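You operate a simulated robot arm through the tools that you are given. There is no shell and no other tool. Be economical: measure what you need, move in short steps, check, and stop when the job is done.

You are at the controls of a simulated two-armed robot. One attempt, no reset.

TASK
Close the top bench drawer. Pick up the tube brush with one hand, pass it to the other hand and put it on the cleaning bench. Take the yellow pin from the cleaning bench and leave it on the shelf under the steel bench. Fetch the taped carton from the cleaning bench and set it on the blue mat. Put the red square tube on the low shelf of the trolley. Do these in any order. Set down upright: taped carton.

It is judged by the outcome, as a careful person would: the job done as asked, and still so three seconds after it is handed in. It fails if anything else is knocked over, pushed out of place, dropped, spilled or broken.

THE ROBOT
Two 7-joint arms with three-finger grippers on one trunk, on a base that drives. Base frame: it is fixed to the floor where the robot stands at the start and does not move with it; the origin is under the middle of the robot, x ahead of it, y to its left, z up. Units: mm, degrees, N and s.
The left shoulder is at the start at [34, 154, 1029], the right one opposite. With the tool pointing down near the work surface each hand reaches from about 180 to 620 mm from the robot's upright axis, wherever it stands, measured 20 degrees to its own side. Places, roughly: blue mat [700, -200, 900]; cleaning bench [1900, 1100, 800]; low shelf of the trolley [-700, -2200, 200]; pin [1750, 1000, 1000]; red square tube (15x3x3 cm) [2000, 1300, 900]; shelf under the steel bench [400, -600, 200]; taped carton [1750, 1000, 1000]; top bench drawer [500, -100, 800]; tube brush (3x3x11 cm) [1000, 200, 900]. Payload 2.69 kg a hand.
Tool frame (each hand has its own): the origin (TCP) lies between the finger pads and is the grasp point; the fingertips stand 29 mm ahead of it; z points along the fingers, y is the line along which they close. Largest opening 120 mm; the body of the gripper starts 78 mm behind the TCP.
Orientation is that of the tool frame in the base frame, as [roll, pitch, yaw] about the fixed x, y, z axes, in that order (R = Rz(yaw) Ry(pitch) Rx(roll)). With the fingers straight down and closing along the base's y, the tool's x points along the base's -x, its y along +y and its z along -z.

THE INTERFACE
- The arms move only by the tool play_rows. It takes "left_deltas", "right_deltas" or both (then of equal length, played together; a hand with none holds still); each is a list of rows, each an object of numbers (a shift or turn left out is 0, a gripper value left out holds the last): "rx", "ry", "rz": the turn, a rotation vector about the base's x, y, z in degrees; "tx", "ty", "tz": the shift along the base's x, y, z in m; "hand": the finger opening in m, from 0 to 0.12. In form: [{"rx": .., "ry": .., "rz": .., "tx": .., "ty": .., "tz": .., "hand": ..}, ...]. A call has 1 to 10 rows; each row shifts and turns the commanded pose from where the row before left it. Each row takes 0.2 s and may step no farther than 50 mm and 8.6 degrees from the row before; otherwise, or with a gripper value out of range, the whole call is refused. Where a pose cannot be reached the arm comes as near as it can. A force on the tool above 40 N (or 10 N above the force at the start of the call, whichever is more), or a blocked arm, ends the call early, and 0.2 s more pass. Each finger halts on what it meets, pressing with about 38 N; the grip force reading is that of the motor and also rises with nothing between the fingers. The clock runs only during rows and for 0.2 s after the last one: add rows that do not move to give the fingers time. The reply holds the time, the measured pose of the TCP, the force on the tool along the base axes, the opening and the grip force, in the units named above and with some noise, with the torque about the TCP (base axes, N m) and any sound that the robot's microphone picked up.
- Cameras (640 x 400 px; columns grow to the right, rows downward): "scene" is now at [133.1, -19.5, 1170.9]; the picture's right is [-0.21, -0.98, 0.00], its down [-0.63, 0.14, -0.77] and it looks along [0.75, -0.17, -0.64] (base axes); focal length 214 px, centre (320, 200). "left" rides on the left gripper at [63, 0, -104] in its tool frame; the picture's right is [0.00, 1.00, 0.00], its down [-0.83, 0.00, -0.56] and it looks along [-0.56, 0.00, 0.83] (tool axes); focal length 275 px, centre (320, 200). "right" rides on the right gripper at [63, 0, -104] in its tool frame; the picture's right is [0.00, 1.00, 0.00], its down [-0.83, 0.00, -0.56] and it looks along [-0.56, 0.00, 0.83] (tool axes); focal length 275 px, centre (320, 200).
- capture(camera): a new picture of that camera. The clock stands still meanwhile.
- slide_trunk(by): slides the trunk up (or, below 0, down) by that many mm; the arms and the scene camera ride with it, the base frame stays. It gives what a move gives, with no picture.
- base_move(legs): drives the robot by 1 to 6 legs, each [ahead, left, turn to the left] in mm, mm and degrees, along the robot's own axes; the way and the turn of a leg run together, so that a leg with both is an arc; at most 1500 mm and 180 degrees a leg. The arms and the cameras ride along, it lands a little off, and it stops where it bumps. It gives what a move gives.
- pan_tilt(pan, tilt): turns the head with the scene camera to pan (to the left, within 80 degrees either way) and tilt (down, from -29 to 69), counted from straight ahead of the robot. It gives what a move gives.
- probe_pixels(camera, pixels): for up to 12 pixels [column, row] of the newest picture of that camera ("zoom" is the newest enlarged one), the place [x, y, z] in the base frame of the surface seen there, good to about 2 mm. The clock stands still meanwhile.
- inspect(camera, box): a new picture of the part [left, top, right, bottom] of that camera's present view, enlarged. The clock stands still meanwhile.
- job_done(): hands the job in; it is judged then, once.

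Keep the steps short. Do not move on a guess: measure, check each grasp and each placing, and mend mistakes. In all there are 110 turns and 88 pictures (those below and enlarged ones count). Leave the grippers open and the arms clear of the work at the hand-in unless told otherwise, and finish with a single line.

The tools are called after "Request:" as a command line: name --argument value ..., lists and objects as JSON in quotes. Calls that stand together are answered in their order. play_rows: Moves the arms, as the interface text tells. Its arguments: {"type":"object","properties":{"left_deltas":{"type":"array","items":{"type":"object","properties":{"rx":{"type":"number"},"ry":{"type":"number"},"rz":{"type":"number"},"tx":{"type":"number"},"ty":{"type":"number"},"tz":{"type":"number"},"hand":{"type":"number"}}}},"right_deltas":{"type":"array","items":{"type":"object","properties":{"rx":{"type":"number"},"ry":{"type":"number"},"rz":{"type":"number"},"tx":{"type":"number"},"ty":{"type":"number"},"tz":{"type":"number"},"hand":{"type":"number"}}}}},"required":[]} The other tools are called the same way: slide_trunk (by) slides the trunk up or down; base_move (legs) drives the base; pan_tilt (pan, tilt) turns the head that bears the scene camera; capture (camera) takes a picture; probe_pixels (camera, pixels) gives the place of the surface under pixels of a picture; inspect (camera, box) takes an enlarged picture of a part of a camera's view; job_done () hands the job in.

At the start:

```text
t: 0.0
left_tcp_pos: [393.0, 103.6, 1068.0]
left_tcp_rot: [-179.9, 0.0, 179.9]
left_contact_force: [0.1, -0.6, -0.8]
left_moment: [0.0, 0.03, 0.03]
left_opening: 120.2
left_grip_force: 0.0
right_tcp_pos: [279.7, -197.6, 1124.9]
right_tcp_rot: [-180.0, 0.0, 180.0]
right_contact_force: [-0.5, -0.5, 0.2]
right_moment: [-0.01, 0.0, -0.02]
right_opening: 120.1
right_grip_force: 0.1
trunk travel left (down, up): [-394.0, 44.0]
robot x, y, heading: [-3.2, -0.4, -0.1]
head pan, tilt: [-12.4, 39.8]
```

scene: 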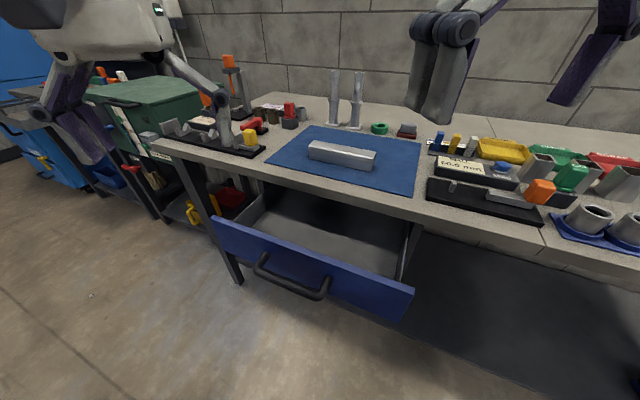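
right: 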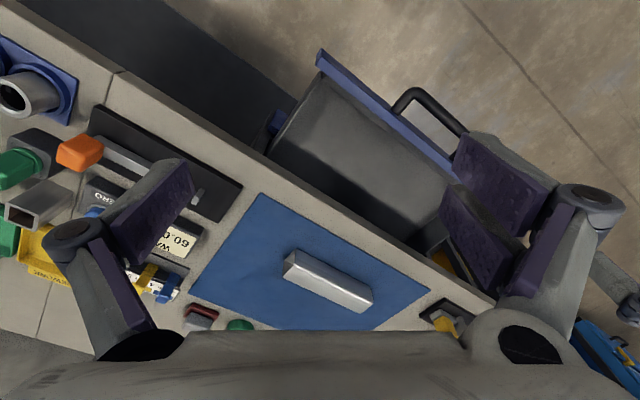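
left: 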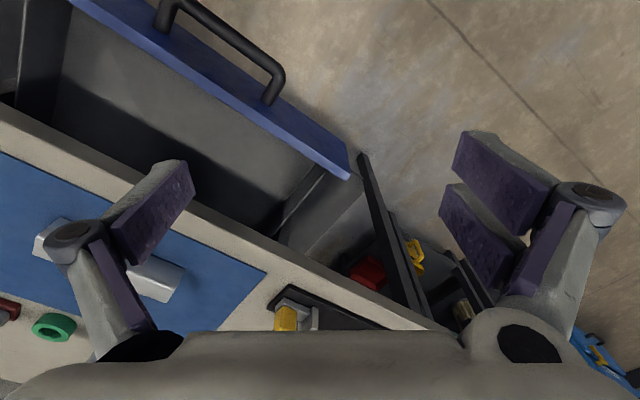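

I see the open blue drawer (handle near px 290,285), the blue mat with a metal block on it, and clutter on the bench. I measure these first.

Request:
probe_pixels --camera "scene" --pixels '[[215, 222], [405, 300], [262, 262], [322, 292], [310, 130], [270, 162], [418, 195], [422, 140], [340, 155], [160, 145], [240, 270], [630, 250]]'

Request:
inspect --camera "scene" --box '[140, 40, 460, 240]'

```text
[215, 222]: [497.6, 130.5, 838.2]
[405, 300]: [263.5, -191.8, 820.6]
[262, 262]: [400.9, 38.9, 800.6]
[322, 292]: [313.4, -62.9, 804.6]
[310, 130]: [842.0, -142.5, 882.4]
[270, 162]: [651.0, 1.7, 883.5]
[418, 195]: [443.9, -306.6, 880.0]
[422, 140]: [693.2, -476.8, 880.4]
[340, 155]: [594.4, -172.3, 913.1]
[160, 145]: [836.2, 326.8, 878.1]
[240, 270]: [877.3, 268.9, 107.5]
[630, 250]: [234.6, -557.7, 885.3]
```

```text
2.00 times, centred on (300, 140) of scene
```

zoom: 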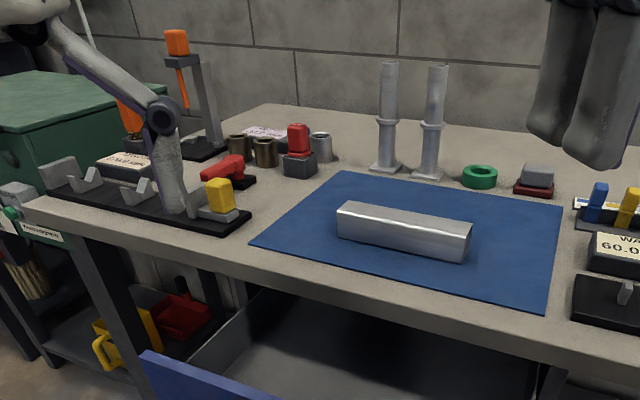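

The bench runs at about -36° heading; drawer is about 150 mm open. Next I look left for the brush and cleaning bench, and to the right.

Request:
pan_tilt --pan 30 --tilt 20

Request:
capture --camera "scene"

Request:
pan_tilt --pan -70 --tilt 45

Request:
capture --camera "scene"

```text
t: 1.1
left_tcp_pos: [394.1, 103.4, 1067.9]
left_tcp_rot: [180.0, 0.0, -180.0]
left_contact_force: [-0.8, -0.9, -0.1]
left_moment: [-0.02, -0.04, 0.02]
left_opening: 120.0
left_grip_force: 0.0
right_tcp_pos: [279.7, -198.6, 1125.6]
right_tcp_rot: [-179.9, 0.1, 179.9]
right_contact_force: [0.0, -0.5, -0.5]
right_moment: [0.02, 0.05, -0.01]
right_opening: 120.1
right_grip_force: 0.1
trunk travel left (down, up): [-394.0, 44.0]
robot x, y, heading: [-3.2, 1.6, -0.1]
head pan, tilt: [30.0, 20.0]
```

```text
83 pictures are left
```

scene: 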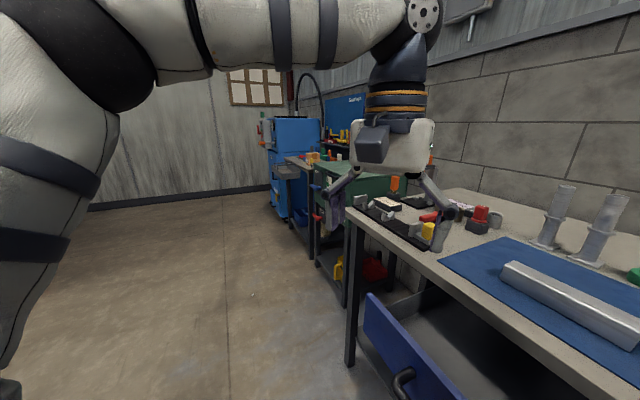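

```text
t: 2.9
left_tcp_pos: [393.3, 104.1, 1068.5]
left_tcp_rot: [180.0, -0.1, -179.9]
left_contact_force: [-0.4, -0.1, 1.2]
left_moment: [0.03, 0.02, 0.04]
left_opening: 119.9
left_grip_force: 0.0
right_tcp_pos: [281.1, -198.6, 1126.8]
right_tcp_rot: [179.9, 0.0, 179.9]
right_contact_force: [0.1, 0.2, -0.3]
right_moment: [0.02, -0.02, 0.0]
right_opening: 120.0
right_grip_force: 0.1
trunk travel left (down, up): [-394.0, 44.0]
robot x, y, heading: [3.4, 1.1, -0.0]
head pan, tilt: [-70.0, 45.0]
```

```text
82 pictures are left
```

scene: 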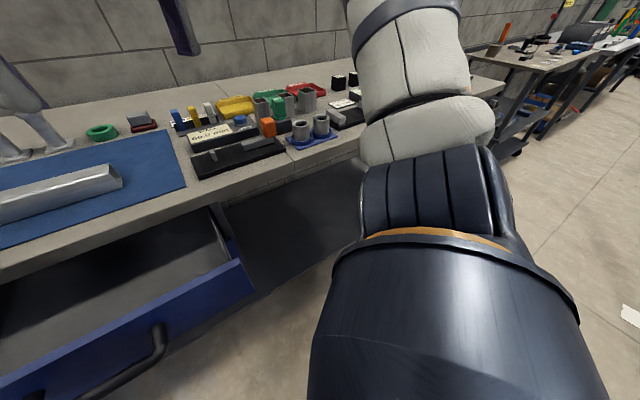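

Right of the bench the arm blocks the view, but the trolley seems farther away. First the drawer: I bring the left hand, closed, outside the handle (target about [317,17]), turned -36°.

Request:
play_rows --left_deltas '[{"tx": -0.0152, "ty": -0.0174, "rz": -7.2, "hand": 0}, {"tx": -0.0152, "ty": -0.0174, "rz": -7.2}, {"tx": -0.0152, "ty": -0.0174, "rz": -7.2}, {"tx": -0.0152, "ty": -0.0174, "rz": -7.2}, {"tx": -0.0152, "ty": -0.0174, "rz": -7.2}, {"tz": -0.045}, {"tz": -0.045}, {"tz": -0.045}, {"tz": -0.045}]'

Request:
pan_tilt --pan -5 --tilt 60

Request:
capture --camera "scene"

```text
t: 4.8
left_tcp_pos: [316.4, 16.2, 887.1]
left_tcp_rot: [-179.9, 0.2, 144.0]
left_contact_force: [1.1, 0.1, 0.8]
left_moment: [-0.01, -0.01, 0.0]
left_opening: 0.0
left_grip_force: 28.3
right_tcp_pos: [280.4, -198.4, 1125.3]
right_tcp_rot: [-180.0, 0.0, -180.0]
right_contact_force: [0.8, -0.4, -0.3]
right_moment: [0.0, -0.02, -0.02]
right_opening: 120.1
right_grip_force: 0.0
trunk travel left (down, up): [-394.0, 44.0]
robot x, y, heading: [-2.4, -2.3, 0.0]
head pan, tilt: [-70.0, 45.0]
```

```text
t: 6.2
left_tcp_pos: [317.1, 16.1, 887.9]
left_tcp_rot: [180.0, 0.0, 143.9]
left_contact_force: [0.1, -0.3, 0.5]
left_moment: [-0.03, -0.01, 0.0]
left_opening: 0.0
left_grip_force: 28.6
right_tcp_pos: [280.0, -198.7, 1125.4]
right_tcp_rot: [-179.9, 0.1, 179.9]
right_contact_force: [-1.0, -1.0, -0.9]
right_moment: [-0.02, 0.01, -0.03]
right_opening: 119.8
right_grip_force: 0.2
trunk travel left (down, up): [-394.0, 44.0]
robot x, y, heading: [-0.5, 3.4, 0.2]
head pan, tilt: [-5.0, 60.0]
```

```text
81 pictures are left
```

scene: 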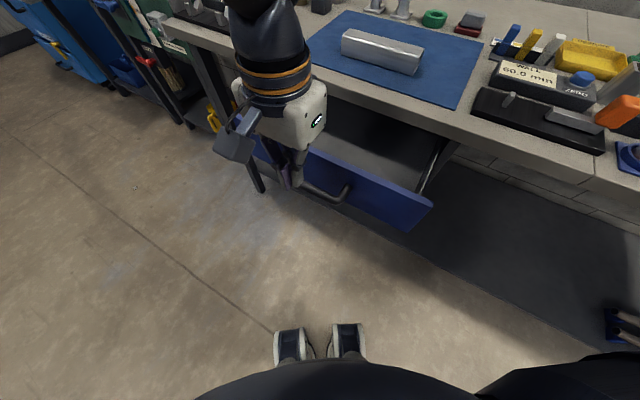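

The hand hangs near the handle's left end; I measure the handle bar (px 320,190 … 348,190).

Request:
probe_pixels --camera "scene" --pixels '[[310, 187], [325, 194], [340, 199], [348, 188], [430, 205], [312, 150], [288, 180], [299, 178], [360, 180]]'

Request:
inspect --camera "scene" --box '[240, 120, 400, 220]'

```text
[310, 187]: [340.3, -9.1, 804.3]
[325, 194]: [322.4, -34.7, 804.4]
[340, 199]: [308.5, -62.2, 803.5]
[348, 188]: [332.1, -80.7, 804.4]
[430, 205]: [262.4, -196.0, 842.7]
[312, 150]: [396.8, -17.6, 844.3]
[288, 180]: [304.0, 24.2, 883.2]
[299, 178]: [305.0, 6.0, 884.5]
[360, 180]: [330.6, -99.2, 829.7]
```

```text
4.00 times, centred on (320, 170) of scene
```

zoom: 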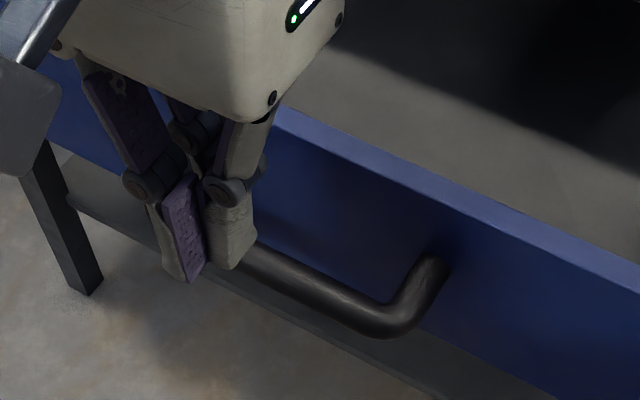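

Bar outer face is about 19 mm ahead of the fingers and centred. I lower 82 mm and push along [0.81,-0.59].

Request:
play_rows --left_deltas '[{"tz": -0.041}, {"tz": -0.041}, {"tx": 0.0162, "ty": -0.0118}, {"tx": 0.0162, "ty": -0.0118}, {"tx": 0.0162, "ty": -0.0118}, {"tx": 0.0162, "ty": -0.0118}, {"tx": 0.0162, "ty": -0.0118}, {"tx": 0.0162, "ty": -0.0118}]'

Request:
capture --camera "scene"

```text
t: 8.0
left_tcp_pos: [416.9, -53.6, 805.5]
left_tcp_rot: [-179.9, 0.2, 144.0]
left_contact_force: [0.5, 0.7, 0.0]
left_moment: [0.0, -0.01, 0.0]
left_opening: 0.2
left_grip_force: 28.3
right_tcp_pos: [281.4, -198.4, 1126.2]
right_tcp_rot: [-180.0, 0.0, -180.0]
right_contact_force: [-0.4, 0.7, 0.3]
right_moment: [0.0, 0.0, 0.02]
right_opening: 120.1
right_grip_force: 0.0
trunk travel left (down, up): [-394.0, 44.0]
robot x, y, heading: [-2.1, 2.2, -0.2]
head pan, tilt: [-5.0, 60.0]
```

```text
79 pictures are left
```

scene: 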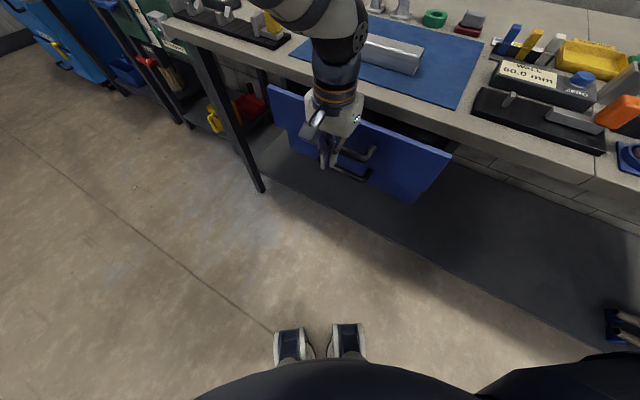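

The drawer slides with almost no force. I push on in smaller steps until it stops.

Request:
play_rows --left_deltas '[{"tx": 0.0122, "ty": -0.0088}, {"tx": 0.0122, "ty": -0.0088}, {"tx": 0.0122, "ty": -0.0088}, {"tx": 0.0081, "ty": -0.0059}, {"tx": 0.0081, "ty": -0.0059}, {"tx": 0.0081, "ty": -0.0059}]'

Request:
capture --camera "scene"

```text
t: 9.0
left_tcp_pos: [456.3, -77.6, 809.0]
left_tcp_rot: [-179.4, -1.0, 144.8]
left_contact_force: [-16.2, 13.9, 2.2]
left_moment: [0.02, 0.23, 0.02]
left_opening: 0.0
left_grip_force: 28.8
right_tcp_pos: [280.6, -197.0, 1126.1]
right_tcp_rot: [-179.8, 0.1, -180.0]
right_contact_force: [0.1, 0.1, -0.8]
right_moment: [0.06, 0.03, -0.02]
right_opening: 119.9
right_grip_force: 0.1
trunk travel left (down, up): [-394.0, 44.0]
robot x, y, heading: [2.5, 0.9, 0.1]
head pan, tilt: [-5.0, 60.0]
stopped in row 5 (left hand): the force on the tool passed its limit at 49 N (the readings are from after the stop); the commanded pose is now the measured one
```

```text
78 pictures are left
```

scene: 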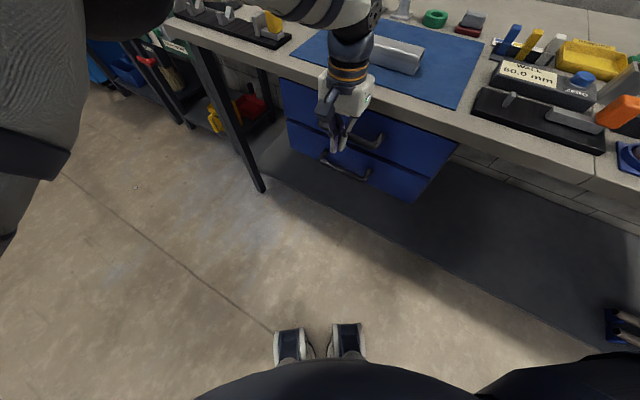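

It stopped with 49 N. I back off and check that the top drawer's front lies flush with the lower one.

Request:
play_rows --left_deltas '[{"tx": -0.0324, "ty": 0.0236}, {"tx": -0.0324, "ty": 0.0236}, {"tz": 0.045}, {"tz": 0.045}, {"tz": 0.045}, {"tz": 0.045}, {"tz": 0.045}]'

Request:
inspect --camera "scene" --box '[220, 50, 480, 212]'

```text
t: 10.6
left_tcp_pos: [391.4, -32.5, 1032.9]
left_tcp_rot: [-179.6, -0.6, 144.5]
left_contact_force: [-0.7, -0.1, 0.9]
left_moment: [0.03, 0.01, -0.01]
left_opening: 0.1
left_grip_force: 28.7
right_tcp_pos: [280.2, -197.7, 1127.0]
right_tcp_rot: [-180.0, 0.0, -180.0]
right_contact_force: [-0.2, 0.5, 0.1]
right_moment: [-0.02, 0.0, 0.01]
right_opening: 120.0
right_grip_force: 0.1
trunk travel left (down, up): [-394.0, 44.0]
robot x, y, heading: [1.3, -0.2, 0.2]
head pan, tilt: [-5.0, 60.0]
```

```text
2.46 times, centred on (350, 131) of scene
```

zoom: 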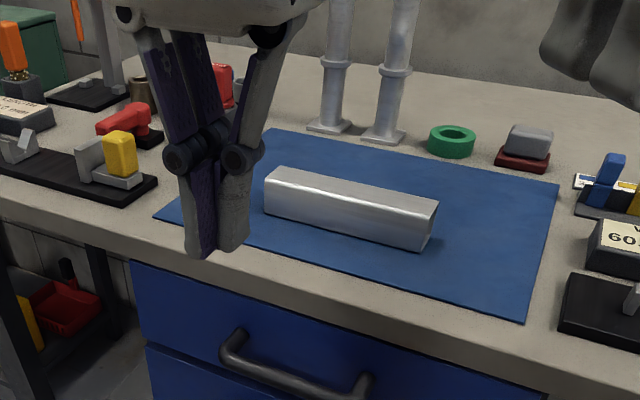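

Request:
probe_pixels --camera "zoom" --pixels '[[150, 290], [150, 325], [170, 380], [190, 300], [215, 320], [450, 360], [130, 245], [540, 310]]'

Request:
pan_tilt --pan 15 --tilt 30

Request:
capture --camera "scene"

```text
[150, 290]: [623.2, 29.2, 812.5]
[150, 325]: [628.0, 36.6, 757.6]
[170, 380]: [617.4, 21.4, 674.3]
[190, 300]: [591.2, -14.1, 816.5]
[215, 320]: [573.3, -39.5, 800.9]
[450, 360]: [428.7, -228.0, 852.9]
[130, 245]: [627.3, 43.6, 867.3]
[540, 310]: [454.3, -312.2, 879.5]
```

```text
t: 11.6
left_tcp_pos: [391.7, -34.7, 1032.7]
left_tcp_rot: [-179.6, -0.5, 144.6]
left_contact_force: [0.3, -0.1, -0.2]
left_moment: [0.02, -0.01, -0.02]
left_opening: 0.1
left_grip_force: 27.9
right_tcp_pos: [280.9, -197.2, 1127.9]
right_tcp_rot: [-180.0, 0.1, -180.0]
right_contact_force: [0.3, -0.1, 0.4]
right_moment: [-0.01, 0.03, 0.0]
right_opening: 120.0
right_grip_force: 0.1
trunk travel left (down, up): [-394.0, 44.0]
robot x, y, heading: [4.0, -1.5, -0.1]
head pan, tilt: [15.0, 30.0]
```

```text
76 pictures are left
```

scene: 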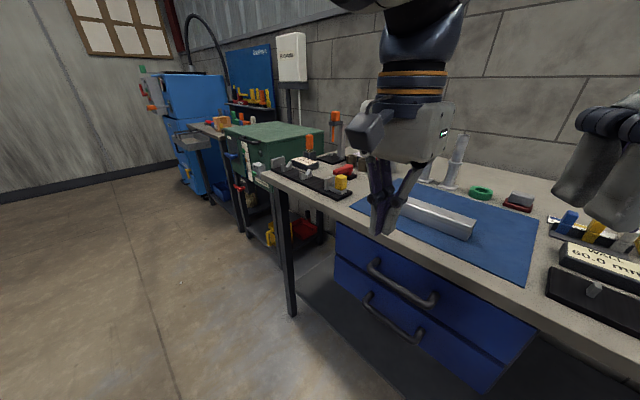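

The drawer fronts are flush within 1 mm: closed. Now zoom on the left part of the bench for the tube brush.

Request:
inspect --camera "scene" --box '[180, 90, 380, 215]'

```text
3.20 times, centred on (280, 152) of scene
```

zoom: 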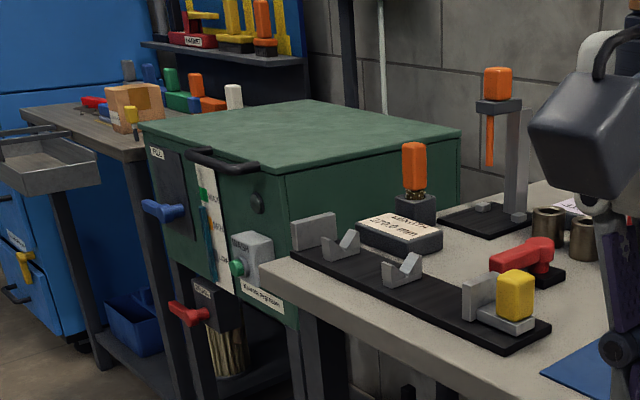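

Request:
probe_pixels --camera "zoom" --pixels '[[414, 165], [413, 196], [415, 210], [497, 85], [490, 140], [548, 225], [125, 97], [131, 116], [92, 102], [515, 290]]'

Request:
inspect --camera "scene" --box '[285, 120, 365, 170]'

```text
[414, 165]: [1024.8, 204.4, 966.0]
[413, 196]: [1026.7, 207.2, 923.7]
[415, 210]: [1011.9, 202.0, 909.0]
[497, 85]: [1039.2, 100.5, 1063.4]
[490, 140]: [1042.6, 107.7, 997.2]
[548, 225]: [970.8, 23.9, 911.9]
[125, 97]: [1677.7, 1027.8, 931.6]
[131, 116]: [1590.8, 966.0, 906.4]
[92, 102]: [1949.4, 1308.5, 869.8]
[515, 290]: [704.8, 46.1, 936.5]
```

```text
8.00 times, centred on (325, 145) of scene
```

zoom: 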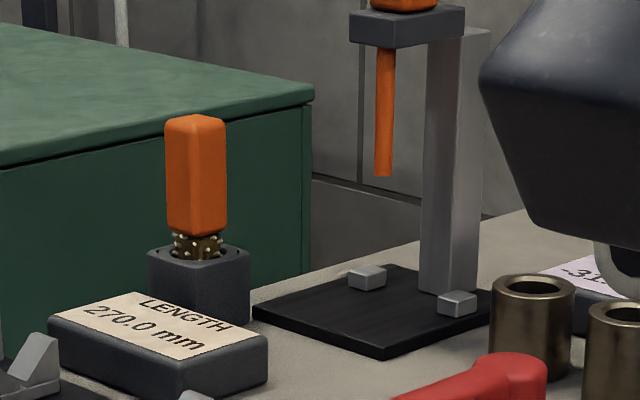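

The tube brush is the orange block with bristles in a dark socket at about [1030,207], handle z 930–990. I retract and square the left hand, then drive to stand at about [550,348], heading -36°.

Request:
play_rows --left_deltas '[{"tz": 0.045, "tx": -0.012}, {"tz": 0.045, "tx": -0.012}, {"rz": 7.1, "ty": 0.037, "tx": -0.01}, {"rz": 7.1, "ty": 0.037, "tx": -0.01}, {"rz": 7.1, "ty": 0.037, "tx": -0.01}, {"rz": 7.1, "ty": 0.037, "tx": -0.01, "hand": 0.08}, {"rz": 7.0, "ty": 0.037, "tx": 0}]'

Request:
base_move --legs '[[0, 0, -36], [0, 605, 0], [150, 0, 0]]'

Request:
pan_tilt --pan 15 --tilt 35

Request:
capture --camera "scene"

Request:
capture --camera "left"

```text
t: 13.2
left_tcp_pos: [330.0, 152.9, 1123.0]
left_tcp_rot: [-179.6, -0.5, -179.8]
left_contact_force: [-0.7, 0.1, -0.1]
left_moment: [0.05, -0.04, 0.0]
left_opening: 80.3
left_grip_force: 0.1
right_tcp_pos: [281.2, -197.4, 1126.4]
right_tcp_rot: [179.9, 0.0, 180.0]
right_contact_force: [-1.5, 0.7, -0.1]
right_moment: [0.03, -0.01, 0.02]
right_opening: 119.6
right_grip_force: 0.0
trunk travel left (down, up): [-394.0, 44.0]
robot x, y, heading: [1.2, 1.7, 0.0]
head pan, tilt: [15.0, 30.0]
```

```text
t: 21.0
left_tcp_pos: [832.3, 331.3, 1122.3]
left_tcp_rot: [-179.6, -0.7, 144.2]
left_contact_force: [0.1, 0.2, -0.4]
left_moment: [0.02, -0.01, -0.05]
left_opening: 80.1
left_grip_force: 0.1
right_tcp_pos: [587.2, 78.5, 1125.6]
right_tcp_rot: [180.0, 0.0, 144.2]
right_contact_force: [-0.1, -0.3, 0.6]
right_moment: [0.03, 0.04, 0.04]
right_opening: 119.8
right_grip_force: 0.0
trunk travel left (down, up): [-394.0, 44.0]
robot x, y, heading: [474.6, 403.1, -36.1]
head pan, tilt: [15.0, 30.0]
```

```text
t: 21.6
left_tcp_pos: [831.8, 333.4, 1123.3]
left_tcp_rot: [-179.6, -0.5, 144.3]
left_contact_force: [-0.6, 0.1, 0.2]
left_moment: [0.0, 0.02, 0.0]
left_opening: 80.3
left_grip_force: 0.1
right_tcp_pos: [587.2, 79.2, 1125.1]
right_tcp_rot: [179.9, 0.0, 144.1]
right_contact_force: [0.4, -0.4, 0.6]
right_moment: [-0.01, -0.02, 0.0]
right_opening: 119.8
right_grip_force: 0.1
trunk travel left (down, up): [-394.0, 44.0]
robot x, y, heading: [476.6, 405.8, -35.7]
head pan, tilt: [15.0, 35.0]
```

```text
73 pictures are left
```

scene: 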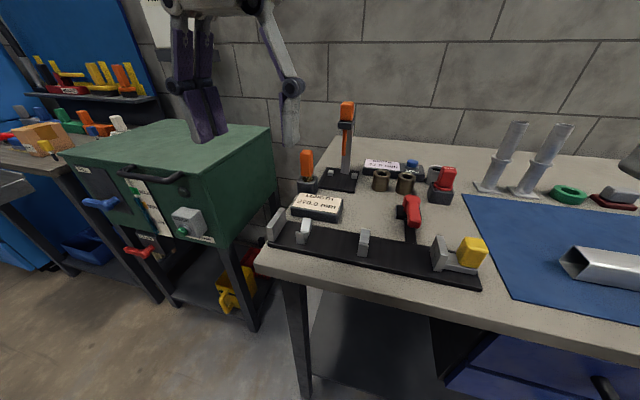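

```text
72 pictures are left
```

left: 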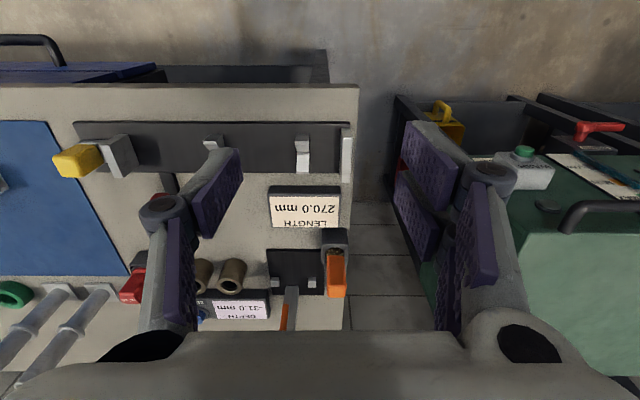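

The base stands 150 mm from my start line as commanded; I need 90 mm more. I probe the brush in the left camera (px 336,270), then drive ahead.

Request:
probe_pixels --camera "left" --pixels '[[329, 258], [343, 258], [336, 272], [330, 294], [343, 294], [336, 296], [325, 240], [346, 236]]'

Request:
probe_pixels --camera "scene" --pixels '[[302, 153], [312, 152], [307, 150], [307, 172], [348, 104], [338, 108], [356, 110]]'

Request:
base_move --legs '[[80, 0, 0]]'

Request:
inspect --camera "left" --box '[220, 200, 420, 325]'

```text
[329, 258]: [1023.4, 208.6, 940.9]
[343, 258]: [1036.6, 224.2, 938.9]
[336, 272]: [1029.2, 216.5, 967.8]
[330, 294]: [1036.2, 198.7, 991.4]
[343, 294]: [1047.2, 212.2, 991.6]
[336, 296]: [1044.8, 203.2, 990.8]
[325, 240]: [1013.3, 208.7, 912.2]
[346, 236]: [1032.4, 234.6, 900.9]
```

```text
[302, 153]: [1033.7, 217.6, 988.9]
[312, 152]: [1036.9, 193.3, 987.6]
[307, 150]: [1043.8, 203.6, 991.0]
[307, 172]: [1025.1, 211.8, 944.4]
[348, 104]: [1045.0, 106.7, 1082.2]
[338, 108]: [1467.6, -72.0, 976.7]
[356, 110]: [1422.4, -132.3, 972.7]
```

```text
t: 22.7
left_tcp_pos: [897.4, 286.4, 1123.9]
left_tcp_rot: [-179.7, -0.6, 144.1]
left_contact_force: [-0.1, -0.4, -0.6]
left_moment: [0.03, 0.01, -0.01]
left_opening: 80.2
left_grip_force: 0.1
right_tcp_pos: [652.1, 32.6, 1125.6]
right_tcp_rot: [179.9, 0.1, 144.1]
right_contact_force: [0.3, -0.7, -0.3]
right_moment: [0.01, 0.04, -0.01]
right_opening: 119.9
right_grip_force: 0.0
trunk travel left (down, up): [-394.0, 44.0]
robot x, y, heading: [541.7, 357.4, -36.1]
head pan, tilt: [15.0, 35.0]
```

```text
3.20 times, centred on (320, 262) of left
```

zoom: 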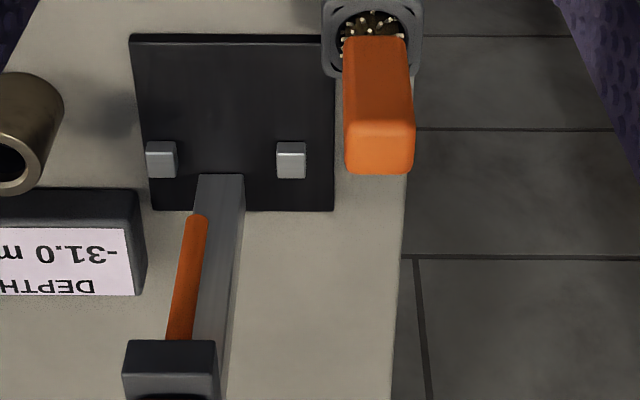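

Handle centre is at [1041,207], top z 992, squared with the bench. I move the left hand above it at z 1124 and look.

Request:
play_rows --left_deltas '[{"tx": 0.0359, "ty": -0.0198}, {"tx": 0.0359, "ty": -0.0198}, {"tx": 0.0359, "ty": -0.0198}, {"tx": 0.0359, "ty": -0.0198}, {"tz": -0.04}]'

Request:
capture --camera "left"

```text
t: 23.9
left_tcp_pos: [1039.3, 208.3, 1082.6]
left_tcp_rot: [-179.6, -0.5, 144.1]
left_contact_force: [0.0, 0.1, 0.1]
left_moment: [0.03, -0.02, 0.0]
left_opening: 79.8
left_grip_force: 0.1
right_tcp_pos: [651.4, 33.2, 1125.5]
right_tcp_rot: [-179.9, 0.0, 144.1]
right_contact_force: [-0.2, -0.2, -0.5]
right_moment: [-0.04, 0.0, 0.0]
right_opening: 119.9
right_grip_force: 0.1
trunk travel left (down, up): [-394.0, 44.0]
robot x, y, heading: [544.0, 359.8, -35.8]
head pan, tilt: [15.0, 35.0]
```

```text
70 pictures are left
```

left: 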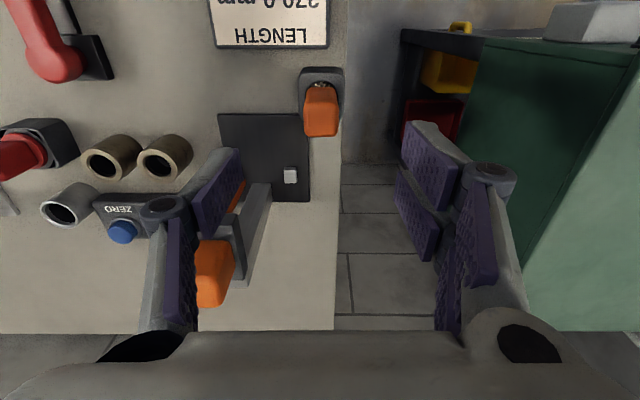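

The brush column (321) is centred between the fingers. I verify its top, then descend.

Request:
probe_pixels --camera "left" --pixels '[[308, 131], [335, 131], [321, 126], [321, 118], [310, 118], [334, 118]]'

Request:
play_rows --left_deltas '[{"tz": -0.04}, {"tz": -0.025}]'

Request:
capture --camera "left"

```text
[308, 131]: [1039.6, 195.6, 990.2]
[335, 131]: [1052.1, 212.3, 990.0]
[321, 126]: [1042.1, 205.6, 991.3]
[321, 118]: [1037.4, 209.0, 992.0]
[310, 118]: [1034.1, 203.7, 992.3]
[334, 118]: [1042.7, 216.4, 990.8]
```

```text
t: 24.5
left_tcp_pos: [1040.3, 206.5, 1018.4]
left_tcp_rot: [-179.6, -0.5, 144.2]
left_contact_force: [0.2, -0.6, 0.1]
left_moment: [0.05, -0.01, -0.02]
left_opening: 79.9
left_grip_force: 0.0
right_tcp_pos: [652.8, 33.2, 1126.2]
right_tcp_rot: [-180.0, 0.0, 144.1]
right_contact_force: [-0.2, 0.5, -0.3]
right_moment: [0.01, -0.01, 0.01]
right_opening: 119.8
right_grip_force: 0.1
trunk travel left (down, up): [-394.0, 44.0]
robot x, y, heading: [541.5, 358.9, -35.8]
head pan, tilt: [15.0, 35.0]
```

```text
69 pictures are left
```

left: 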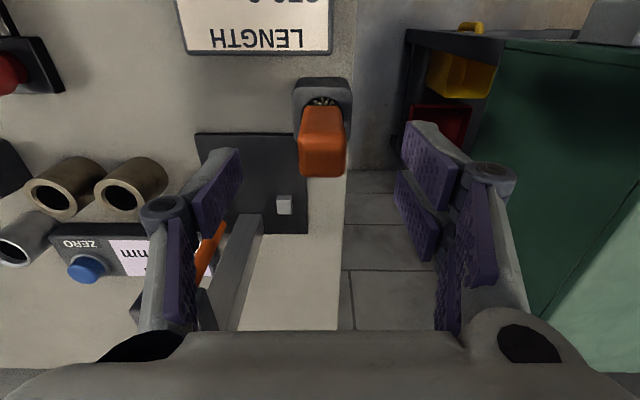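

Still centred and no contact. Down 53 mm to z 965 and close.

Request:
play_rows --left_deltas '[{"tz": -0.027}, {"tz": -0.026}, {"hand": 0.02}, {"hand": 0.02}, {"hand": 0.015}, {"hand": 0.015}]'

Request:
capture --camera "left"

```text
t: 25.9
left_tcp_pos: [1040.5, 207.7, 966.0]
left_tcp_rot: [-179.6, -0.5, 144.2]
left_contact_force: [-0.4, 0.2, 0.2]
left_moment: [-0.01, 0.01, -0.04]
left_opening: 25.3
left_grip_force: 38.4
right_tcp_pos: [652.4, 31.1, 1126.2]
right_tcp_rot: [179.9, 0.0, 144.2]
right_contact_force: [-0.6, -0.3, -0.1]
right_moment: [0.03, 0.02, -0.03]
right_opening: 119.9
right_grip_force: 0.0
trunk travel left (down, up): [-394.0, 44.0]
robot x, y, heading: [537.8, 357.0, -35.8]
head pan, tilt: [15.0, 35.0]
```

```text
68 pictures are left
```

left: 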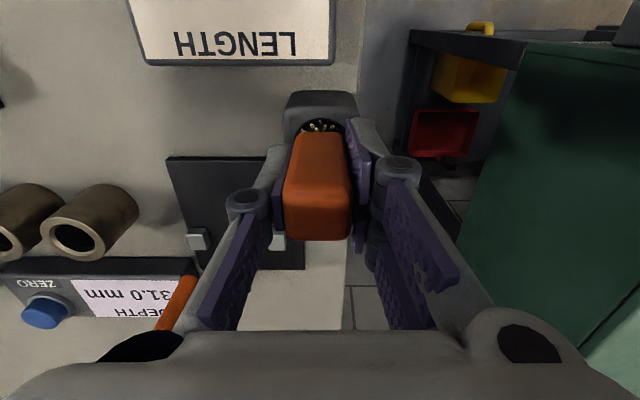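

Handle held at 25 mm, 38 N. Lift straight up 150 mm and look.

Request:
play_rows --left_deltas '[{"tz": 0.025}, {"tz": 0.025}, {"tz": 0.035}, {"tz": 0.035}, {"tz": 0.035}, {"tz": 0.015}]'

Request:
capture --camera "scene"

```text
t: 27.3
left_tcp_pos: [1036.1, 210.9, 1132.6]
left_tcp_rot: [-179.6, -0.4, 144.0]
left_contact_force: [-0.2, -0.6, 0.1]
left_moment: [0.02, 0.0, 0.0]
left_opening: 25.4
left_grip_force: 38.0
left hand out of reach, approached as far as the arm can: row 6
right_tcp_pos: [650.5, 33.1, 1126.2]
right_tcp_rot: [-180.0, 0.1, 144.1]
right_contact_force: [-0.3, -0.3, 0.0]
right_moment: [-0.03, -0.01, -0.03]
right_opening: 120.2
right_grip_force: 0.1
trunk travel left (down, up): [-394.0, 44.0]
robot x, y, heading: [540.8, 356.1, -35.8]
head pan, tilt: [15.0, 35.0]
```

```text
67 pictures are left
```

scene: 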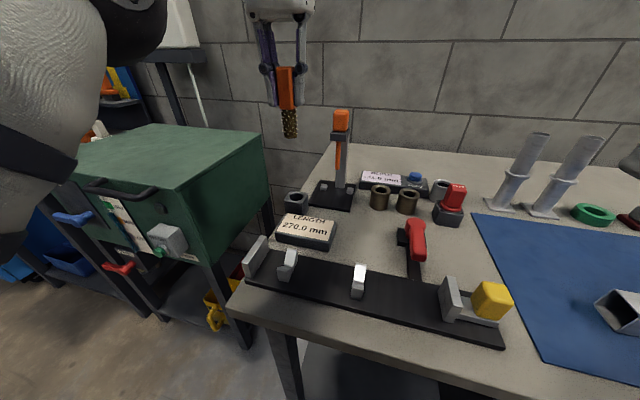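

The brush hangs in the left hand, bristles down. I back the base 300 mm from the bench, then bring the left hand to mid-front and begin turning the right hand so it can come in horizontally at the bristle part for the hand-over.

Request:
base_move --legs '[[-300, 0, 0]]'

Request:
play_rows --left_deltas '[{}, {}, {}, {}, {}, {"tx": -0.0328, "ty": -0.0091}, {"tx": -0.0328, "ty": -0.0091}, {"tx": -0.0328, "ty": -0.0091}, {"tx": -0.0328, "ty": -0.0091}, {"tx": -0.0328, "ty": -0.0091}]' --right_deltas '[{"rz": 8.5}, {"rz": 8.5}, {"rz": 8.5}, {"rz": 8.5}, {"rz": 8.5}, {"rz": 8.5}, {"rz": 8.5}, {"rz": 8.5}, {"rz": 8.5}, {"rz": 8.5}]'

```text
t: 29.4
left_tcp_pos: [794.2, 385.5, 1133.0]
left_tcp_rot: [-179.5, -0.2, 144.1]
left_contact_force: [-1.2, 1.0, -0.2]
left_moment: [-0.01, 0.0, -0.01]
left_opening: 25.1
left_grip_force: 38.1
right_tcp_pos: [408.5, 206.6, 1126.2]
right_tcp_rot: [-180.0, 0.0, 143.9]
right_contact_force: [-0.4, 0.3, 0.3]
right_moment: [0.01, -0.08, -0.02]
right_opening: 120.1
right_grip_force: 0.1
trunk travel left (down, up): [-394.0, 44.0]
robot x, y, heading: [301.7, 532.8, -35.9]
head pan, tilt: [15.0, 35.0]
```

```text
t: 31.6
left_tcp_pos: [630.6, 340.5, 1132.9]
left_tcp_rot: [-179.6, -0.3, 144.1]
left_contact_force: [0.1, -0.7, -0.1]
left_moment: [0.02, 0.0, 0.01]
left_opening: 25.1
left_grip_force: 38.1
right_tcp_pos: [407.0, 207.5, 1125.5]
right_tcp_rot: [-179.9, -0.1, -130.7]
right_contact_force: [0.6, 0.4, 0.2]
right_moment: [0.0, -0.02, 0.01]
right_opening: 119.8
right_grip_force: 0.1
trunk travel left (down, up): [-394.0, 44.0]
robot x, y, heading: [298.5, 532.8, -35.8]
head pan, tilt: [15.0, 35.0]
```

Now tip the right hand to point left (turn about the robot's forward axis) while moving it beside the brush.

Request:
play_rows --right_deltas '[{"rx": 6.88, "ry": -5.0, "tx": 0.0137, "ty": 0.0013, "tz": -0.005, "hand": 0.07}, {"rx": 6.88, "ry": -5.0, "tx": 0.0137, "ty": 0.0013, "tz": -0.005}, {"rx": 6.88, "ry": -5.0, "tx": 0.0137, "ty": 0.0013, "tz": -0.005}, {"rx": 6.88, "ry": -5.0, "tx": 0.0137, "ty": 0.0013, "tz": -0.005}, {"rx": 6.88, "ry": -5.0, "tx": 0.0137, "ty": 0.0013, "tz": -0.005}, {"rx": 6.88, "ry": -5.0, "tx": 0.0137, "ty": 0.0013, "tz": -0.005}, {"rx": 6.88, "ry": -5.0, "tx": 0.0137, "ty": 0.0013, "tz": -0.005}, {"rx": 6.88, "ry": -5.0, "tx": 0.0137, "ty": 0.0013, "tz": -0.005}, {"rx": 6.88, "ry": -5.0, "tx": 0.0137, "ty": 0.0013, "tz": -0.005}, {"rx": 6.88, "ry": -5.0, "tx": 0.0137, "ty": 0.0013, "tz": -0.005}]'

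Request:
play_rows --right_deltas '[{"rx": 4.04, "ry": -2.94}, {"rx": -2.94, "ry": -4.05}]'

Request:
pan_tilt --pan 0 --tilt 25

Request:
capture --camera "scene"

Request:
capture --camera "right"

```text
t: 33.8
left_tcp_pos: [631.8, 339.6, 1131.5]
left_tcp_rot: [-179.6, -0.4, 144.1]
left_contact_force: [0.6, -0.8, -1.2]
left_moment: [-0.02, -0.02, 0.02]
left_opening: 25.3
left_grip_force: 38.1
right_tcp_pos: [546.1, 220.7, 1075.1]
right_tcp_rot: [134.5, 83.0, -171.8]
right_contact_force: [0.7, -0.3, -0.5]
right_moment: [0.02, 0.0, 0.03]
right_opening: 70.0
right_grip_force: 0.0
trunk travel left (down, up): [-394.0, 44.0]
robot x, y, heading: [297.7, 532.3, -36.0]
head pan, tilt: [15.0, 35.0]
```

```text
t: 34.4
left_tcp_pos: [630.5, 339.4, 1132.4]
left_tcp_rot: [-179.5, -0.5, 144.1]
left_contact_force: [0.3, 0.9, 0.3]
left_moment: [-0.02, 0.01, -0.02]
left_opening: 25.2
left_grip_force: 37.3
right_tcp_pos: [546.9, 220.9, 1075.2]
right_tcp_rot: [-63.7, 89.8, -9.8]
right_contact_force: [0.7, 0.2, 0.4]
right_moment: [-0.04, -0.02, 0.01]
right_opening: 70.2
right_grip_force: 0.1
trunk travel left (down, up): [-394.0, 44.0]
robot x, y, heading: [299.9, 535.7, -35.6]
head pan, tilt: [15.0, 35.0]
```

```text
t: 35.1
left_tcp_pos: [631.2, 339.5, 1132.3]
left_tcp_rot: [-179.4, -0.4, 144.1]
left_contact_force: [-0.2, -0.4, -1.0]
left_moment: [-0.03, 0.01, 0.0]
left_opening: 25.3
left_grip_force: 38.3
right_tcp_pos: [547.1, 220.4, 1075.7]
right_tcp_rot: [-55.6, 89.9, -1.6]
right_contact_force: [-0.4, -0.9, -0.4]
right_moment: [-0.01, -0.01, 0.03]
right_opening: 70.0
right_grip_force: 0.1
trunk travel left (down, up): [-394.0, 44.0]
robot x, y, heading: [293.5, 529.6, -35.9]
head pan, tilt: [0.0, 25.0]
```

```text
66 pictures are left
```

scene: 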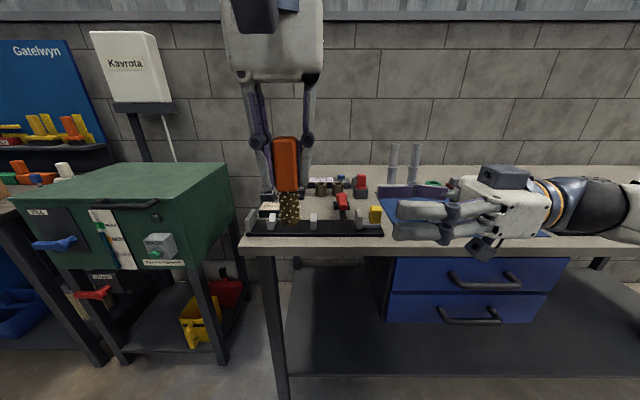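

```text
65 pictures are left
```

right: 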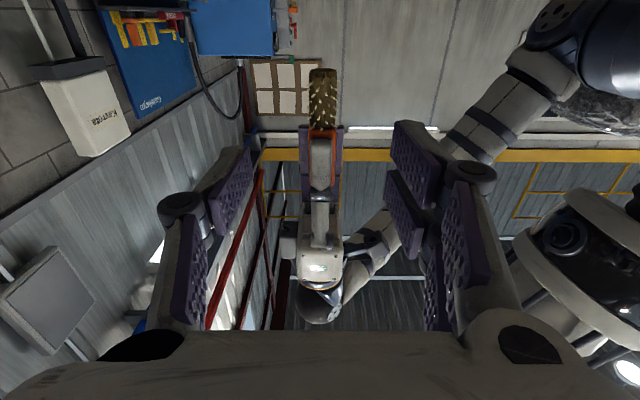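

The right hand points at the brush, bristles at column 323 — aligned. I measure the bristles.

Request:
probe_pixels --camera "scene" --pixels '[[289, 197], [289, 207], [289, 218], [281, 208], [297, 208], [286, 150], [286, 138], [286, 188]]'

Request:
probe_pixels --camera "right" --pixels '[[322, 75], [322, 100], [322, 120], [312, 100], [334, 100]]'

Request:
inspect --camera "scene" --box '[220, 110, 380, 240]'

```text
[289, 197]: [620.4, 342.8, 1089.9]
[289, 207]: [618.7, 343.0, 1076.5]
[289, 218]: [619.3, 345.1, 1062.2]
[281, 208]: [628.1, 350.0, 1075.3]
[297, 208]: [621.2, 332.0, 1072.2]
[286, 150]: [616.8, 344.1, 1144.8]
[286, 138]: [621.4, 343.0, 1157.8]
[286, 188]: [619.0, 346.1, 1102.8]
```

```text
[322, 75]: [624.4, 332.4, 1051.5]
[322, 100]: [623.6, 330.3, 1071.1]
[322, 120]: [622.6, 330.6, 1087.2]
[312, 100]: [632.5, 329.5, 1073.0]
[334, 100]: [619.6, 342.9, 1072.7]
```

```text
3.08 times, centred on (300, 175) of scene
```

zoom: 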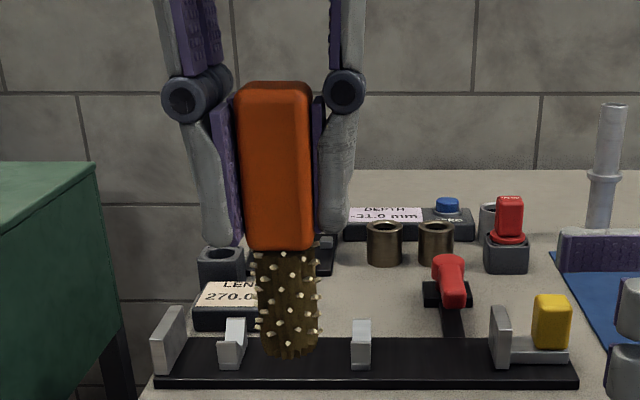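

Bristle centre is [630,341], z 1050–1099. I advance 132 mm along the robot's left so the bristles lie near the fingertips, then close.

Request:
play_rows --right_deltas '[{"tx": 0.0187, "ty": 0.0273}, {"tx": 0.0187, "ty": 0.0273}, {"tx": 0.0187, "ty": 0.0273}, {"tx": 0.0187, "ty": 0.0273}, {}, {"hand": 0.01}, {"hand": 0.01}, {"hand": 0.005}, {"hand": 0.005}]'

Request:
inspect --camera "scene" --box '[220, 110, 380, 240]'

```text
t: 37.1
left_tcp_pos: [630.4, 339.3, 1131.5]
left_tcp_rot: [-179.5, -0.5, 144.1]
left_contact_force: [-11.7, 2.8, -1.2]
left_moment: [-0.15, 0.03, 0.02]
left_opening: 24.9
left_grip_force: 38.1
right_tcp_pos: [621.9, 330.3, 1075.3]
right_tcp_rot: [132.8, 90.0, -173.4]
right_contact_force: [11.6, -2.7, 0.3]
right_moment: [0.32, 0.59, -0.16]
right_opening: 21.7
right_grip_force: 37.9
trunk travel left (down, up): [-394.0, 44.0]
robot x, y, heading: [294.3, 533.6, -36.3]
head pan, tilt: [0.0, 25.0]
```

```text
3.08 times, centred on (300, 175) of scene
```

zoom: 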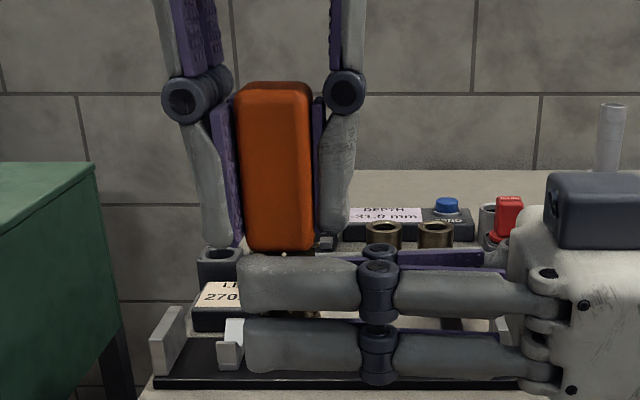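

Right holds at 21.7 mm, 38 N. Open the left hand and raise it clear.

Request:
play_rows --left_deltas '[{"hand": 0.06}, {"hand": 0.06}, {"tz": 0.02}, {"tz": 0.03}, {"tz": 0.04}, {"tx": 0.0147, "ty": 0.0202}, {"tx": 0.0147, "ty": 0.0202}, {"tx": 0.0147, "ty": 0.0202}, {"tx": 0.0147, "ty": 0.0202}]'

Request:
capture --camera "scene"

```text
t: 39.1
left_tcp_pos: [689.4, 421.0, 1182.0]
left_tcp_rot: [-179.4, -0.5, 144.1]
left_contact_force: [0.5, 0.6, -0.5]
left_moment: [0.01, 0.03, 0.01]
left_opening: 60.3
left_grip_force: 0.1
left hand out of reach, approached as far as the arm can: row 5
right_tcp_pos: [620.5, 331.0, 1075.9]
right_tcp_rot: [-73.7, 89.9, -19.7]
right_contact_force: [-0.8, -0.9, -0.4]
right_moment: [0.04, -0.02, -0.01]
right_opening: 21.8
right_grip_force: 38.6
trunk travel left (down, up): [-394.0, 44.0]
robot x, y, heading: [292.8, 531.3, -36.1]
head pan, tilt: [0.0, 25.0]
```

```text
62 pictures are left
```

scene: 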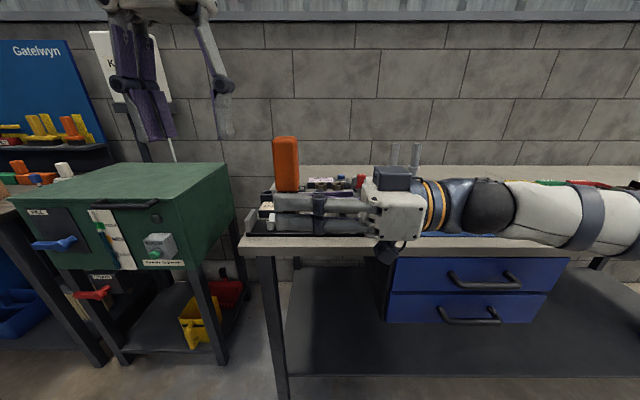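

Hand-over done: the brush stands in the right hand. I turn the right hand back down (brush lying), pull it in, and look left toward the cleaning bench.

Request:
play_rows --right_deltas '[{"rx": -6.88, "ry": 5.0, "tx": -0.0137, "ty": -0.0013, "tz": 0.008}, {"rx": -6.88, "ry": 5.0, "tx": -0.0137, "ty": -0.0013, "tz": 0.008}, {"rx": -6.88, "ry": 5.0, "tx": -0.0137, "ty": -0.0013, "tz": 0.008}, {"rx": -6.88, "ry": 5.0, "tx": -0.0137, "ty": -0.0013, "tz": 0.008}, {"rx": -6.88, "ry": 5.0, "tx": -0.0137, "ty": -0.0013, "tz": 0.008}, {"rx": -6.88, "ry": 5.0, "tx": -0.0137, "ty": -0.0013}, {"rx": -6.88, "ry": 5.0, "tx": -0.0137, "ty": -0.0013}, {"rx": -6.88, "ry": 5.0, "tx": -0.0137, "ty": -0.0013}, {"rx": -6.88, "ry": 5.0, "tx": -0.0137, "ty": -0.0013}, {"rx": -6.88, "ry": 5.0, "tx": -0.0137, "ty": -0.0013}]' --left_deltas '[{}, {}, {}, {}, {}, {"tx": -0.01}, {"tx": -0.01}, {"tx": -0.01, "tz": -0.01}, {"tx": -0.01, "tz": -0.01}, {"tx": -0.01, "tz": -0.01}]'

Request:
pan_tilt --pan 50 --tilt 20

Request:
capture --camera "scene"

```text
t: 41.3
left_tcp_pos: [640.6, 419.3, 1151.0]
left_tcp_rot: [-179.4, -0.3, 144.0]
left_contact_force: [-0.3, 0.2, -0.1]
left_moment: [-0.01, -0.03, 0.0]
left_opening: 59.9
left_grip_force: 0.1
right_tcp_pos: [483.7, 317.6, 1115.7]
right_tcp_rot: [180.0, 4.8, -126.0]
right_contact_force: [-0.3, 0.1, -0.3]
right_moment: [-0.03, 0.02, 0.01]
right_opening: 21.8
right_grip_force: 38.4
trunk travel left (down, up): [-394.0, 44.0]
robot x, y, heading: [298.2, 531.5, -35.8]
head pan, tilt: [0.0, 25.0]
```

```text
t: 42.5
left_tcp_pos: [640.9, 419.1, 1152.0]
left_tcp_rot: [-179.6, -0.3, 144.1]
left_contact_force: [0.8, 0.8, -0.1]
left_moment: [0.02, 0.0, 0.03]
left_opening: 59.9
left_grip_force: 0.1
right_tcp_pos: [483.6, 317.3, 1116.3]
right_tcp_rot: [179.9, 4.9, -125.9]
right_contact_force: [-0.2, 0.2, -1.5]
right_moment: [0.0, 0.02, -0.02]
right_opening: 21.7
right_grip_force: 38.3
trunk travel left (down, up): [-394.0, 44.0]
robot x, y, heading: [294.6, 531.0, -35.7]
head pan, tilt: [50.0, 20.0]
```

```text
61 pictures are left
```

scene: 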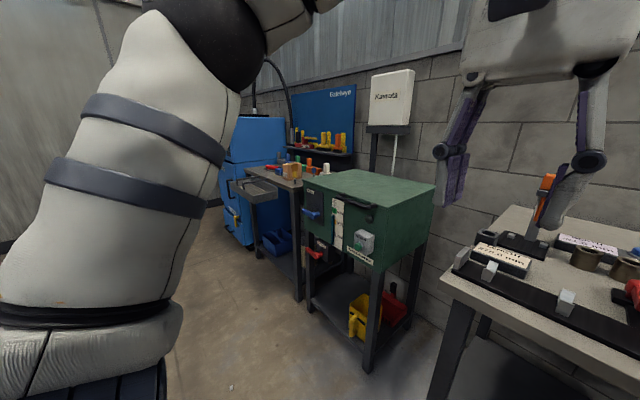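

Request:
inspect --camera "scene" --box '[220, 120, 380, 220]'

```text
4.00 times, centred on (300, 170) of scene
```

zoom: 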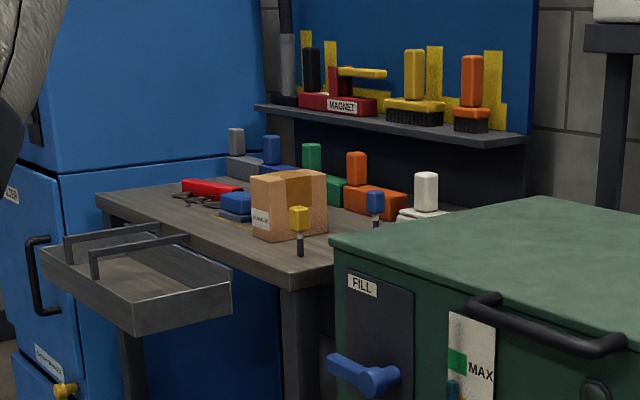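

Request:
probe_pixels --camera "zoom" --pixels '[[299, 215], [300, 245], [258, 235], [330, 220], [285, 175], [300, 286], [190, 225], [100, 195], [210, 187], [375, 205], [136, 325], [230, 285]]'

Request:
play_rows --right_deltas '[{"rx": -4.04, "ry": 2.94}]'

```text
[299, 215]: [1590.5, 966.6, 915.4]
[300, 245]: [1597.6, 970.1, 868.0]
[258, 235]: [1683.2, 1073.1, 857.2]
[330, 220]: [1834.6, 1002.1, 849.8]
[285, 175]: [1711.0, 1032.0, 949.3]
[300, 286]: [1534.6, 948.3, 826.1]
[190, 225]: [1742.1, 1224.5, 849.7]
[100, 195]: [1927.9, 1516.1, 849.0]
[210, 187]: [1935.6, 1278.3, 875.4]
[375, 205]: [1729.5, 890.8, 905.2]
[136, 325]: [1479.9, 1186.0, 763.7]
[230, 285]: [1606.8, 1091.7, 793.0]
```

```text
t: 42.9
left_tcp_pos: [640.1, 420.1, 1153.3]
left_tcp_rot: [-179.6, -0.4, 144.1]
left_contact_force: [0.0, 0.4, -0.3]
left_moment: [-0.03, 0.01, 0.02]
left_opening: 60.0
left_grip_force: 0.2
right_tcp_pos: [483.9, 318.2, 1117.3]
right_tcp_rot: [180.0, -0.1, -125.9]
right_contact_force: [-0.3, 0.2, -0.4]
right_moment: [-0.03, 0.01, -0.01]
right_opening: 21.7
right_grip_force: 38.0
trunk travel left (down, up): [-394.0, 44.0]
robot x, y, heading: [295.8, 536.0, -35.8]
head pan, tilt: [50.0, 20.0]
```

Cleaning bench top is z≈850, its front runs parallel to the steel bench at n≈675 with a tray sticking out to n≈500. I drive along the aisle to face it and look again.

Request:
base_move --legs '[[0, 1420, 0], [120, 0, 0]]'

Request:
pan_tilt --pan -5 --tilt 35

Request:
capture --camera "scene"

```text
t: 54.8
left_tcp_pos: [1573.6, 1496.1, 1152.4]
left_tcp_rot: [-179.7, -0.4, 143.9]
left_contact_force: [0.8, -0.5, 0.1]
left_moment: [0.02, 0.03, 0.0]
left_opening: 60.1
left_grip_force: 0.1
right_tcp_pos: [1417.9, 1394.5, 1115.2]
right_tcp_rot: [180.0, 0.1, -126.3]
right_contact_force: [1.1, -0.8, -0.5]
right_moment: [0.01, 0.04, 0.04]
right_opening: 22.0
right_grip_force: 38.3
trunk travel left (down, up): [-394.0, 44.0]
robot x, y, heading: [1232.0, 1610.3, -36.2]
head pan, tilt: [50.0, 20.0]
```

```text
t: 56.1
left_tcp_pos: [1573.9, 1496.6, 1151.8]
left_tcp_rot: [-179.6, -0.3, 143.8]
left_contact_force: [-0.6, 0.0, 0.1]
left_moment: [0.01, -0.02, 0.02]
left_opening: 60.0
left_grip_force: 0.1
right_tcp_pos: [1417.8, 1394.1, 1116.4]
right_tcp_rot: [-180.0, 0.0, -126.3]
right_contact_force: [0.1, -0.1, 0.0]
right_moment: [-0.02, 0.02, -0.02]
right_opening: 21.8
right_grip_force: 38.2
trunk travel left (down, up): [-394.0, 44.0]
robot x, y, heading: [1231.4, 1606.3, -36.2]
head pan, tilt: [-5.0, 35.0]
```

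```text
59 pictures are left
```

scene: 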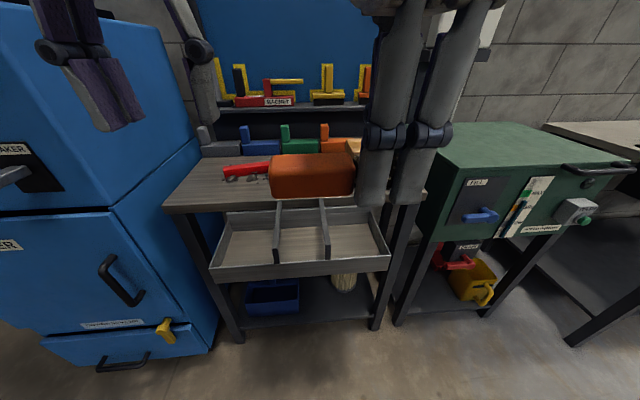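

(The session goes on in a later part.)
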